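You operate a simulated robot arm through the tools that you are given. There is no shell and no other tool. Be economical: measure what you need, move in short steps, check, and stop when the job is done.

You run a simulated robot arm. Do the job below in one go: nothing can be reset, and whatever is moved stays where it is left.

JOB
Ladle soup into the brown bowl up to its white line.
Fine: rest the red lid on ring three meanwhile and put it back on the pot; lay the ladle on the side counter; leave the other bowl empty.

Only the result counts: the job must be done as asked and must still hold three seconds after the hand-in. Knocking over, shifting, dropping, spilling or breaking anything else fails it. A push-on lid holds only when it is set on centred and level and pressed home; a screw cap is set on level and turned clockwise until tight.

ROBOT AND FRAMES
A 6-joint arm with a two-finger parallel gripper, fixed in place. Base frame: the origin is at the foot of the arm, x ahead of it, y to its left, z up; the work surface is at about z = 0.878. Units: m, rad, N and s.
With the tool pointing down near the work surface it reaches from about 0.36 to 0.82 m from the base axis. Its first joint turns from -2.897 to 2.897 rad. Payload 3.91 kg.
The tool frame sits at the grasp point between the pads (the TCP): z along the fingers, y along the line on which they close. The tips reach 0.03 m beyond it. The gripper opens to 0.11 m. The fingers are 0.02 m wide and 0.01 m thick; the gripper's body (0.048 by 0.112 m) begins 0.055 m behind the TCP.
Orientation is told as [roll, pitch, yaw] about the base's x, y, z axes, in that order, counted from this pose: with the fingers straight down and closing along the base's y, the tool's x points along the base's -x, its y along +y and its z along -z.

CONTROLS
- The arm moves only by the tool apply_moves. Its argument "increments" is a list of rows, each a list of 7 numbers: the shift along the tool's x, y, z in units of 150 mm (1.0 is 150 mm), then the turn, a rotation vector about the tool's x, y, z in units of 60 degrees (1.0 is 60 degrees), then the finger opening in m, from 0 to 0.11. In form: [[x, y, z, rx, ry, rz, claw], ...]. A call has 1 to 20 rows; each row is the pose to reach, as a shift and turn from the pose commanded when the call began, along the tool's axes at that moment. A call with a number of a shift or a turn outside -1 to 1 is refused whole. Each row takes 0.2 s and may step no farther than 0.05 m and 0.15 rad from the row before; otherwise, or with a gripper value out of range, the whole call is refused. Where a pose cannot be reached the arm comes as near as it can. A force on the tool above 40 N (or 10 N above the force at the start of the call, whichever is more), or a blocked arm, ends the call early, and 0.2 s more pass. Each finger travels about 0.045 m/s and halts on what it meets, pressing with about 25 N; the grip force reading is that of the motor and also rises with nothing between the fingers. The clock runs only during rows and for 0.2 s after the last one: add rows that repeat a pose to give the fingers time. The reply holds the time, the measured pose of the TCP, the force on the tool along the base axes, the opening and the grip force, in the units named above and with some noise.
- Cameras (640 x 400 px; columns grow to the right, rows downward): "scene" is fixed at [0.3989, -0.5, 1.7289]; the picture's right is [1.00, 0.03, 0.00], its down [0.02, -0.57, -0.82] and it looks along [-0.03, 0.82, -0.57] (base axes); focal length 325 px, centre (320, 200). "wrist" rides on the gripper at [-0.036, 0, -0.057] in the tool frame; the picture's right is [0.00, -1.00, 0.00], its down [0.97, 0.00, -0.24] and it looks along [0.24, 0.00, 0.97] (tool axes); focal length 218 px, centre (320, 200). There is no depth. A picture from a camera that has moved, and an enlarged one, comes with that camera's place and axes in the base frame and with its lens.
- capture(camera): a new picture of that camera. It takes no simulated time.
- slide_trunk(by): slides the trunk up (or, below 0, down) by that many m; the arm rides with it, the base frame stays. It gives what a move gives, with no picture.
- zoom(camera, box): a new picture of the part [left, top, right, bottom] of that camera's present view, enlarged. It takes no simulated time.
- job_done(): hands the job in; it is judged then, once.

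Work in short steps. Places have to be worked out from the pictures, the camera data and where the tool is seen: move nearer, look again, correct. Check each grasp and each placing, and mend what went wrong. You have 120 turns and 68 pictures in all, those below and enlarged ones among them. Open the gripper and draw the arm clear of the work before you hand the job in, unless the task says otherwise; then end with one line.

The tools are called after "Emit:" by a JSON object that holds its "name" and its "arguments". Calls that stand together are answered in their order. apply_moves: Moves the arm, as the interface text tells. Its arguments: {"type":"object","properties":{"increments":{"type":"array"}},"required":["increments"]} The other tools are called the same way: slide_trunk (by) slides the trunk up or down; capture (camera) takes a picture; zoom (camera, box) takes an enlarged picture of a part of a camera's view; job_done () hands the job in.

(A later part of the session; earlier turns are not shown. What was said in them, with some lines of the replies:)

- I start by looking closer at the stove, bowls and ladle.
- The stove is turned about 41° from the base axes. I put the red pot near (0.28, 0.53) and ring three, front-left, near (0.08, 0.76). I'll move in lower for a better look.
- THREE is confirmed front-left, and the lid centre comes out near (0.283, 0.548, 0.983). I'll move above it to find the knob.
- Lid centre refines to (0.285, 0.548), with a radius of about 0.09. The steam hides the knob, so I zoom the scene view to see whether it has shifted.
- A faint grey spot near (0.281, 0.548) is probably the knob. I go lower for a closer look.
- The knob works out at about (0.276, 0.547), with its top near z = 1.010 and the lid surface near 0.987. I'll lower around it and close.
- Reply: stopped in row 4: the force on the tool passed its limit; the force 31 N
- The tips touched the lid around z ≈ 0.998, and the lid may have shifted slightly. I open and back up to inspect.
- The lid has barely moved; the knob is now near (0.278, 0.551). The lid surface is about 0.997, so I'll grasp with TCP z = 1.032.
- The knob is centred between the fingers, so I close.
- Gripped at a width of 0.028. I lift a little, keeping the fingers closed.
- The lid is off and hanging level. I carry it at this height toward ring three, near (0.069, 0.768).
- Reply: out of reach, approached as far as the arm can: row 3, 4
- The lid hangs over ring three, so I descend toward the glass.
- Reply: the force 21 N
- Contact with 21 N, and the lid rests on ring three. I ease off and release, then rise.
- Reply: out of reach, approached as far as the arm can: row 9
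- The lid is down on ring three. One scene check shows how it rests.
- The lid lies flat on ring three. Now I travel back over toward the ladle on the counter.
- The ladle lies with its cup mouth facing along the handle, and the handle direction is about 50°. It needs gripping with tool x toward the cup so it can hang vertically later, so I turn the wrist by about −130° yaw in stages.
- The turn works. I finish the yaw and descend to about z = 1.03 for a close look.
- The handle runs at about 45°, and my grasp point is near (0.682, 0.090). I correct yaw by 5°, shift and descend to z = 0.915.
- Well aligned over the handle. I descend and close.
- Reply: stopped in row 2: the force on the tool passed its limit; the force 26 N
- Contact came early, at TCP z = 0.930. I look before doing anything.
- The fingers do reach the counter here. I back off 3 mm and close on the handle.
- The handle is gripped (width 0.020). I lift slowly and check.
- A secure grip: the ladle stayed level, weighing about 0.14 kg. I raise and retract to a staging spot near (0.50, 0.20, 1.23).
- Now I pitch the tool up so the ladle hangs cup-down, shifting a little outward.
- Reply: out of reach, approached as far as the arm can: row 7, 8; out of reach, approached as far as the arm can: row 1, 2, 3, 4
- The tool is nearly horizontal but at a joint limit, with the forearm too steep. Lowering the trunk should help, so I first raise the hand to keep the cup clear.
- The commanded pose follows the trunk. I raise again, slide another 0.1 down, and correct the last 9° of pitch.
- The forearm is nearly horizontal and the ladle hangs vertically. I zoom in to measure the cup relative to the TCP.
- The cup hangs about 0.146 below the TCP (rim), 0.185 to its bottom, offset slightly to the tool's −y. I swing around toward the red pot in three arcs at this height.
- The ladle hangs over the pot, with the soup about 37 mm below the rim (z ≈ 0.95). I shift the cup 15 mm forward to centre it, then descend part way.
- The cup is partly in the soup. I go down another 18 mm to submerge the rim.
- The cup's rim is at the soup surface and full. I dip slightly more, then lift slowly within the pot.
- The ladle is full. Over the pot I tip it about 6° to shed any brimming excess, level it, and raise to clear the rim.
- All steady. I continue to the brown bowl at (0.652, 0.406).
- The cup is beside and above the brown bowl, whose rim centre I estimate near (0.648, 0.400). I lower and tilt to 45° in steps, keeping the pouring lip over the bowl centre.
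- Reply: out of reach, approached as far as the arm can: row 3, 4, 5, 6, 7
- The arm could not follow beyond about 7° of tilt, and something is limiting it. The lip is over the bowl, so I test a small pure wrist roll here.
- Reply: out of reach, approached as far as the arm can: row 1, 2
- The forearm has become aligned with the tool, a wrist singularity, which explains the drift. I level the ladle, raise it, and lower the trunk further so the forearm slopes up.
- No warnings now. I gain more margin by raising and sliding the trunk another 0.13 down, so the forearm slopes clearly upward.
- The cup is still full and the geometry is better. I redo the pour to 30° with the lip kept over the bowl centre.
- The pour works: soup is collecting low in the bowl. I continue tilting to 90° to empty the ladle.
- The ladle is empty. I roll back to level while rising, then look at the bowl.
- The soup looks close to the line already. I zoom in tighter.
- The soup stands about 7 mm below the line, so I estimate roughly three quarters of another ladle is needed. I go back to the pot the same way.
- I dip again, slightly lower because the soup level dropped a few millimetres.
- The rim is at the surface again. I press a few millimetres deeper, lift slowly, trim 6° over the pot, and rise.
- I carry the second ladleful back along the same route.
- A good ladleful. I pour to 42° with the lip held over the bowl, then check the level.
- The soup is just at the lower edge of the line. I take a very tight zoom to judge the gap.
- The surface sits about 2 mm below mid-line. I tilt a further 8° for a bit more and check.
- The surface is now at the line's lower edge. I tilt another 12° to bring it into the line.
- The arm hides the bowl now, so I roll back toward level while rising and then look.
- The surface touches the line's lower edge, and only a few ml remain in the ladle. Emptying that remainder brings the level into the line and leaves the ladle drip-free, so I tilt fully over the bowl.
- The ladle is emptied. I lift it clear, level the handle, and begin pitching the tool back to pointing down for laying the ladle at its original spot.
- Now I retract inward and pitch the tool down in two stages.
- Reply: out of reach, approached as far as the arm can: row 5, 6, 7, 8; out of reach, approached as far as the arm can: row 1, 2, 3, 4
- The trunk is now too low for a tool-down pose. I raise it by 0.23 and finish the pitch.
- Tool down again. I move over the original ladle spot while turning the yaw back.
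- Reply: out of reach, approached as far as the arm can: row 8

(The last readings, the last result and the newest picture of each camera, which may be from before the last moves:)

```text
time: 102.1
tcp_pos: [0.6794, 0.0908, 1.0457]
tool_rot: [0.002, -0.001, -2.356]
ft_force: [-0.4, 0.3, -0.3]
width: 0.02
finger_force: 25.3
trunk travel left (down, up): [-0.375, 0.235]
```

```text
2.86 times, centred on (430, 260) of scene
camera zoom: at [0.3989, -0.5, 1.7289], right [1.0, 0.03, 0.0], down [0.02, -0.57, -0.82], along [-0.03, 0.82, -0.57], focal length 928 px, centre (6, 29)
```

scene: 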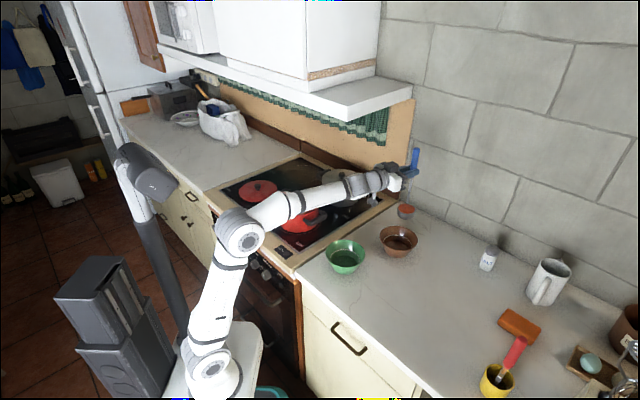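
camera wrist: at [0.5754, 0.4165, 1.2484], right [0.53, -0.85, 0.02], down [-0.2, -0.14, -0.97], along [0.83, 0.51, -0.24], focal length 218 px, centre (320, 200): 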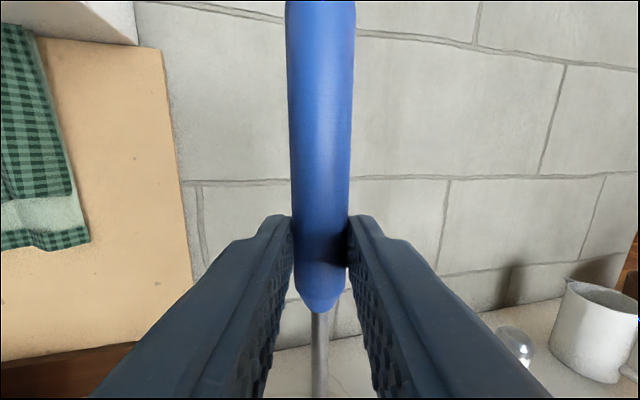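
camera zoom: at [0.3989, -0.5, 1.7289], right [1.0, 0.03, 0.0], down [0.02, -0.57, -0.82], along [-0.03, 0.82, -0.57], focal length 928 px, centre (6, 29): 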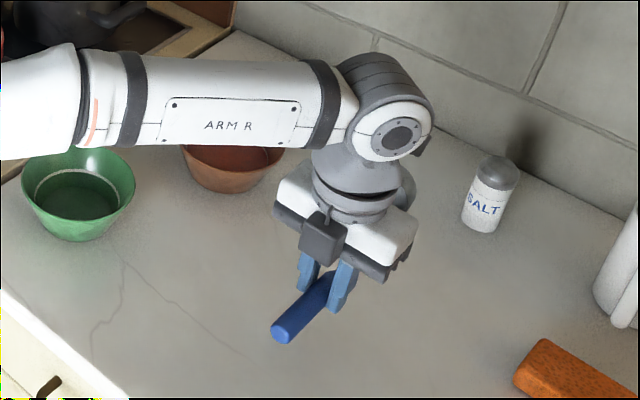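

Same pose as at the pick-up. I descend to just above contact, then touch down slowly.

Emit:
{"name": "apply_moves", "arguments": {"increments": [[0, 0, 0.25, 0, 0, 0, 0.005], [0, 0, 0.5, 0, 0, 0, 0.005], [0, 0, 0.65, 0, 0, 0, 0.005], [0, 0, 0.7, 0, 0, 0, 0.005], [0, 0, 0.73, 0, 0, 0, 0.005], [0, 0, 0.75, 0, 0, 0, 0.005], [0, 0, 0.76, 0, 0, 0, 0.005]]}}

```text
time: 103.7
tcp_pos: [0.6784, 0.092, 0.9333]
tool_rot: [0.003, 0.003, -2.355]
ft_force: [-0.1, -0.8, 4.5]
width: 0.02
finger_force: 25.2
trunk travel left (down, up): [-0.375, 0.235]
```

Light contact (4.5 N), so the ladle is down. I release gently and rise.

Emit:
{"name": "apply_moves", "arguments": {"increments": [[0, 0, 0.0, 0, 0, 0, 0.025], [0, 0, 0.0, 0, 0, 0, 0.035], [0, 0, 0.0, 0, 0, 0, 0.05], [0, 0, 0.0, 0, 0, 0, 0.06], [0, 0, -0.08, 0, 0, 0, 0.06], [0, 0, -0.2, 0, 0, 0, 0.06], [0, 0, -0.45, 0, 0, 0, 0.07], [0, 0, -0.7, 0, 0, 0, 0.08], [0, 0, -1.0, 0, 0, 0, 0.09]]}}

Emit:
{"name": "capture", "arguments": {"camera": "wrist"}}

```text
time: 105.7
tcp_pos: [0.6803, 0.0913, 1.0848]
tool_rot: [-0.001, -0.003, -2.356]
ft_force: [0.5, -0.2, 0.6]
width: 0.0898
finger_force: 0.1
trunk travel left (down, up): [-0.375, 0.235]
```

```text
4 pictures are left
camera wrist: at [0.6529, 0.0654, 1.142], right [-0.71, 0.71, 0.0], down [0.69, 0.69, 0.24], along [0.17, 0.17, -0.97], focal length 218 px, centre (320, 200)
```

wrist: 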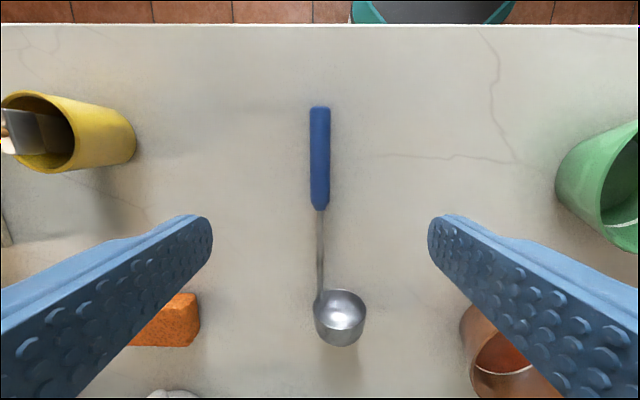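

The ladle lies clean on the counter. I raise the trunk back to its original height and swing toward the lid, unwinding the yaw on the way.

Emit:
{"name": "slide_trunk", "arguments": {"by": 0.2}}

Emit:
{"name": "apply_moves", "arguments": {"increments": [[-0.03, -0.12, 0.06, 0, 0, -0.125, 0.09], [-0.07, -0.25, 0.12, 0, 0, -0.25, 0.09], [-0.1, -0.37, 0.18, 0, 0, -0.375, 0.09], [-0.14, -0.5, 0.25, 0, 0, -0.5, 0.09], [-0.17, -0.62, 0.31, 0, 0, -0.625, 0.09], [-0.21, -0.75, 0.37, 0, 0, -0.75, 0.09], [-0.24, -0.87, 0.43, 0, 0, -0.875, 0.09], [-0.28, -1.0, 0.5, 0, 0, -1.0, 0.09]]}}

Emit:
{"name": "apply_moves", "arguments": {"increments": [[0.12, -0.08, 0, 0, 0, -0.125, 0.09], [0.25, -0.16, 0, 0, 0, -0.25, 0.09], [0.37, -0.23, 0, 0, 0, -0.375, 0.09], [0.5, -0.31, 0, 0, 0, -0.5, 0.09], [0.62, -0.39, 0, 0, 0, -0.625, 0.09], [0.75, -0.47, 0, 0, 0, -0.75, 0.09], [0.87, -0.55, 0, 0, 0, -0.875, 0.09], [0.997, -0.63, 0, 0, 0, -1.0, 0.09]]}}

Emit:
{"name": "apply_moves", "arguments": {"increments": [[0.24, 0.15, 0, 0, 0, -0.06, 0.09], [0.48, 0.3, 0, 0, 0, -0.12, 0.09], [0.72, 0.45, 0, 0, 0, -0.18, 0.09], [0.957, 0.607, 0, 0, 0, -0.25, 0.09]]}}

```text
time: 107.9
tcp_pos: [0.6798, 0.0916, 1.2834]
tool_rot: [0.001, 0.0, -2.354]
ft_force: [-0.4, 0.4, -0.8]
width: 0.0898
finger_force: 0.0
trunk travel left (down, up): [-0.575, 0.035]
```

```text
time: 109.7
tcp_pos: [0.5432, 0.1681, 1.208]
tool_rot: [0.001, 0.001, -1.306]
ft_force: [-1.2, 0.1, -0.1]
width: 0.09
finger_force: 0.0
trunk travel left (down, up): [-0.575, 0.035]
```

```text
time: 111.5
tcp_pos: [0.4122, 0.2879, 1.2117]
tool_rot: [-0.001, 0.001, -0.259]
ft_force: [-0.8, 0.0, -1.1]
width: 0.09
finger_force: 0.0
trunk travel left (down, up): [-0.575, 0.035]
```

```text
time: 112.5
tcp_pos: [0.296, 0.4124, 1.2098]
tool_rot: [-0.002, -0.001, 0.003]
ft_force: [0.5, 0.4, 0.1]
width: 0.09
finger_force: 0.0
trunk travel left (down, up): [-0.575, 0.035]
```

Next I approach above the lid and take one close wrist picture to locate the knob.

Emit:
{"name": "apply_moves", "arguments": {"increments": [[0.18, 0.17, 0, 0, 0, 0, 0.09], [0.36, 0.34, 0, 0, 0, 0, 0.09], [0.54, 0.51, 0.05, 0, 0, 0, 0.09], [0.72, 0.68, 0.1, 0, 0, 0, 0.09], [0.9, 0.85, 0.15, 0, 0, 0, 0.09]]}}

Emit:
{"name": "apply_moves", "arguments": {"increments": [[0.11, 0.25, 0.1, 0, 0, 0, 0.09], [0.22, 0.5, 0.25, 0, 0, 0, 0.09], [0.33, 0.75, 0.45, 0, 0, 0, 0.09], [0.44, 1.0, 0.65, 0, 0, 0, 0.09], [0.55, 1.0, 0.9, 0, 0, 0, 0.09]]}}

Emit:
{"name": "apply_moves", "arguments": {"increments": [[0, 0.2, 0.05, 0, 0, 0, 0.09], [0, 0.3, 0.1, 0, 0, 0, 0.09]]}}

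Emit:
{"name": "capture", "arguments": {"camera": "wrist"}}

```text
time: 113.7
tcp_pos: [0.1625, 0.5402, 1.1853]
tool_rot: [-0.001, 0.001, 0.002]
ft_force: [0.0, 0.1, -0.3]
width: 0.09
finger_force: 0.2
trunk travel left (down, up): [-0.575, 0.035]
```

```text
refused: row 3 steps farther than a row can; nothing moved
```

```text
time: 114.3
tcp_pos: [0.1616, 0.5848, 1.1715]
tool_rot: [-0.003, 0.0, 0.002]
ft_force: [1.0, 0.6, 0.1]
width: 0.0902
finger_force: 0.0
trunk travel left (down, up): [-0.575, 0.035]
```

```text
3 pictures are left
camera wrist: at [0.1976, 0.5844, 1.2284], right [0.0, -1.0, 0.0], down [-0.97, 0.0, 0.24], along [-0.24, 0.0, -0.97], focal length 218 px, centre (320, 200)
```

wrist: 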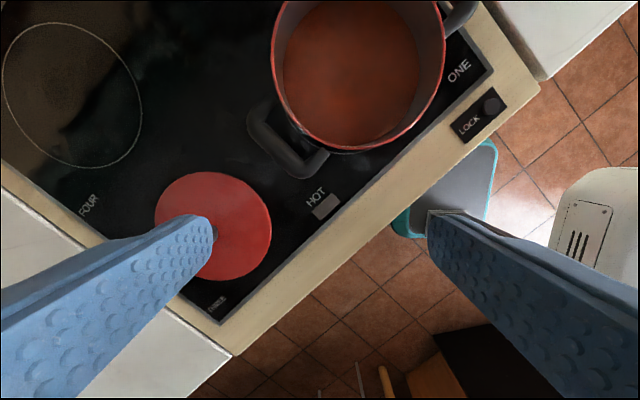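

From this view the lid centre is (0.074, 0.7475), and the pot centre is about (0.277, 0.547). One call was refused for step size; I redo it in shorter steps.

Emit:
{"name": "apply_moves", "arguments": {"increments": [[0.11, 0.18, 0.12, 0, 0, 0, 0.09], [0.22, 0.38, 0.25, 0, 0, 0, 0.09], [0.33, 0.58, 0.4, 0, 0, 0, 0.09], [0.44, 0.78, 0.55, 0, 0, 0, 0.09], [0.52, 0.92, 0.73, 0, 0, 0, 0.08], [0.584, 1.0, 0.93, 0, 0, 0, 0.08]]}}

Emit:
{"name": "apply_moves", "arguments": {"increments": [[0, 0.085, 0.08, 0, 0, 0, 0.07], [0, 0.085, 0.18, 0, 0, 0, 0.07], [0, 0.085, 0.18, 0, 0, 0, 0.07]]}}

Emit:
{"name": "capture", "arguments": {"camera": "wrist"}}

```text
time: 115.7
tcp_pos: [0.0757, 0.735, 1.0311]
tool_rot: [0.001, 0.0, 0.001]
ft_force: [1.2, 0.4, 0.6]
width: 0.08
finger_force: 0.0
trunk travel left (down, up): [-0.575, 0.035]
```

```text
time: 116.5
tcp_pos: [0.0756, 0.7479, 1.0034]
tool_rot: [-0.001, 0.0, 0.001]
ft_force: [0.2, -0.2, -0.4]
width: 0.0701
finger_force: 0.0
trunk travel left (down, up): [-0.575, 0.035]
```

```text
2 pictures are left
camera wrist: at [0.1102, 0.7469, 1.0616], right [0.0, -1.0, 0.0], down [-0.97, 0.0, 0.24], along [-0.24, 0.0, -0.97], focal length 218 px, centre (320, 200)
```

wrist: 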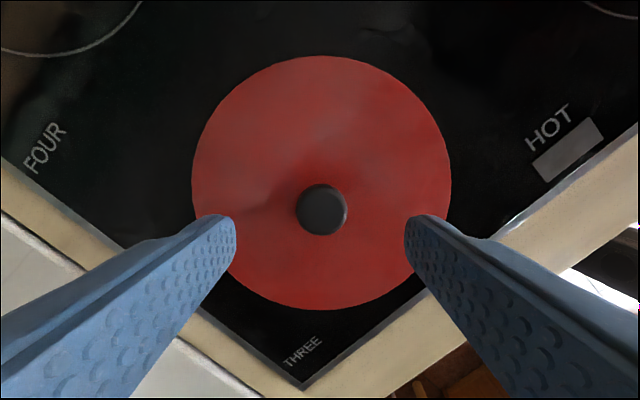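

The knob is centred between the fingers. I descend to the grip height and close.

Emit:
{"name": "apply_moves", "arguments": {"increments": [[0.01, 0, 0.15, 0, 0, 0, 0.07], [0.01, 0, 0.325, 0, 0, 0, 0.07], [0.01, 0, 0.325, 0, 0, 0, 0.05], [0.01, 0, 0.325, 0, 0, 0, 0.03], [0.01, 0, 0.325, 0, 0, 0, 0.01], [0.01, 0, 0.325, 0, 0, 0, 0.005], [0.01, 0, 0.325, 0, 0, 0, 0.005]]}}

```text
time: 118.1
tcp_pos: [0.0733, 0.7458, 0.9546]
tool_rot: [0.0, 0.0, 0.002]
ft_force: [0.3, 0.1, 0.2]
width: 0.0281
finger_force: 25.3
trunk travel left (down, up): [-0.575, 0.035]
```

Lid gripped (0.028). I lift and carry it back toward the pot.

Emit:
{"name": "apply_moves", "arguments": {"increments": [[0, 0, -0.1, 0, 0, 0, 0.005], [0, 0, -0.3, 0, 0, 0, 0.005], [0, 0, -0.5, 0, 0, 0, 0.005], [0, 0, -0.75, 0, 0, 0, 0.005]]}}

Emit:
{"name": "apply_moves", "arguments": {"increments": [[-0.12, -0.12, -0.15, 0, 0, 0, 0.005], [-0.3, -0.29, -0.28, 0, 0, 0, 0.005], [-0.49, -0.47, -0.35, 0, 0, 0, 0.005], [-0.68, -0.655, -0.35, 0, 0, 0, 0.005]]}}

Emit:
{"name": "apply_moves", "arguments": {"increments": [[-0.17, -0.16, 0, 0, 0, 0, 0.005], [-0.34, -0.33, 0, 0, 0, 0, 0.005], [-0.51, -0.49, 0, 0, 0, 0, 0.005], [-0.66, -0.64, 0, 0, 0, 0, 0.005], [-0.66, -0.64, 0, 0, 0, 0, 0.005]]}}

```text
time: 119.1
tcp_pos: [0.0735, 0.7476, 1.0695]
tool_rot: [-0.001, 0.0, 0.002]
ft_force: [0.3, -0.5, -1.7]
width: 0.0281
finger_force: 24.9
trunk travel left (down, up): [-0.575, 0.035]
```

```text
time: 120.1
tcp_pos: [0.1776, 0.6467, 1.1199]
tool_rot: [0.001, 0.0, 0.003]
ft_force: [0.2, -0.5, -1.5]
width: 0.0283
finger_force: 25.0
trunk travel left (down, up): [-0.575, 0.035]
```

```text
time: 121.3
tcp_pos: [0.2738, 0.5532, 1.123]
tool_rot: [0.0, 0.0, 0.001]
ft_force: [0.8, -0.1, -1.8]
width: 0.0284
finger_force: 24.9
trunk travel left (down, up): [-0.575, 0.035]
```

I fine-tune to (0.277, 0.549) and lower slowly onto the rim.

Emit:
{"name": "apply_moves", "arguments": {"increments": [[-0.02, -0.028, 0.1, 0, 0, 0, 0.005], [-0.02, -0.028, 0.3, 0, 0, 0, 0.005], [-0.02, -0.028, 0.45, 0, 0, 0, 0.005], [-0.02, -0.028, 0.53, 0, 0, 0, 0.005], [-0.02, -0.028, 0.56, 0, 0, 0, 0.005], [-0.02, -0.028, 0.58, 0, 0, 0, 0.005], [-0.02, -0.028, 0.6, 0, 0, 0, 0.005]]}}

```text
time: 122.9
tcp_pos: [0.279, 0.5495, 1.0309]
tool_rot: [0.003, -0.001, 0.001]
ft_force: [0.2, 3.8, 17.1]
width: 0.0288
finger_force: 24.5
trunk travel left (down, up): [-0.575, 0.035]
```

It seats at the original height (1.031) with 17 N. I press lightly, relax, release and rise.

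Emit:
{"name": "apply_moves", "arguments": {"increments": [[0, 0, 0.012, 0, 0, 0, 0.005], [0, 0, -0.01, 0, 0, 0, 0.005], [0, 0, -0.018, 0, 0, 0, 0.005]]}}

Emit:
{"name": "zoom", "arguments": {"camera": "scene", "box": [250, 150, 350, 240]}}

```text
time: 123.7
tcp_pos: [0.279, 0.5487, 1.032]
tool_rot: [-0.004, 0.003, 0.001]
ft_force: [0.0, -0.1, -1.8]
width: 0.0283
finger_force: 25.4
trunk travel left (down, up): [-0.575, 0.035]
```

```text
4.44 times, centred on (300, 195) of scene
camera zoom: at [0.3989, -0.5, 1.7289], right [1.0, 0.03, 0.0], down [0.02, -0.57, -0.82], along [-0.03, 0.82, -0.57], focal length 1443 px, centre (409, 222)
```

zoom: 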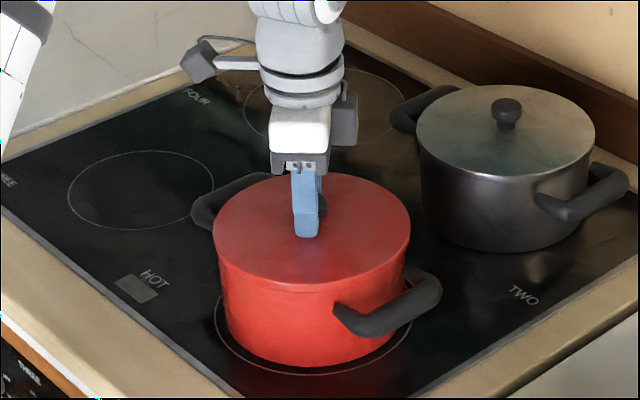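

The lid sits centred and level. I lower a hair to let it rest, then open slowly and rise.

Emit:
{"name": "apply_moves", "arguments": {"increments": [[0, 0, 0.012, 0, 0, 0, 0.005], [0, 0, 0.012, 0, 0, 0, 0.032], [0, 0, 0.012, 0, 0, 0, 0.036], [0, 0, 0.012, 0, 0, 0, 0.042], [0, 0, 0.012, 0, 0, 0, 0.05], [0, 0, 0.012, 0, 0, 0, 0.06], [0, 0, 0.012, 0, 0, 0, 0.07], [0, 0, 0.012, 0, 0, 0, 0.07], [0, 0, -0.1, 0, 0, 0, 0.08], [0, 0, -0.3, 0, 0, 0, 0.09], [0, 0, -0.6, 0, 0, 0, 0.09], [0, 0, -0.85, 0, 0, 0, 0.09]]}}

Emit:
{"name": "apply_moves", "arguments": {"increments": [[0.1, -0.25, -0.1, 0, 0, 0, 0.09], [0.2, -0.5, -0.2, 0, 0, 0, 0.09], [0.3, -0.75, -0.3, 0, 0, 0, 0.09], [0.4, -1.0, -0.4, 0, 0, 0, 0.09], [0.5, -1.0, -0.5, 0, 0, 0, 0.09]]}}

Emit:
{"name": "capture", "arguments": {"camera": "scene"}}

```text
time: 126.3
tcp_pos: [0.2808, 0.5495, 1.1611]
tool_rot: [-0.002, 0.001, 0.0]
ft_force: [0.3, 0.6, -0.1]
width: 0.0899
finger_force: 0.1
trunk travel left (down, up): [-0.575, 0.035]
```

```text
time: 127.5
tcp_pos: [0.2036, 0.4002, 1.2373]
tool_rot: [0.0, 0.002, 0.002]
ft_force: [0.6, 0.3, -0.3]
width: 0.0901
finger_force: 0.0
trunk travel left (down, up): [-0.575, 0.035]
```

```text
0 pictures are left
```

scene: 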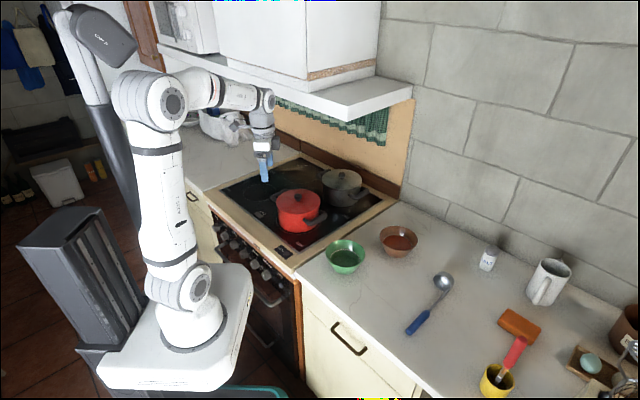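

The last picture shows the lid back on the pot, the ladle on the counter, soup in the brown bowl and the green bowl empty. The arm is clear, so I hand the job in.

Emit:
{"name": "job_done", "arguments": {}}

```text
The job is handed in.
```

I filled the brown bowl with two ladlefuls; at my last clear look the soup touched the line's lower edge, and I then tipped in the few ml left in the ladle. The lid is back on the pot, the ladle is on the side counter and the green bowl is empty.
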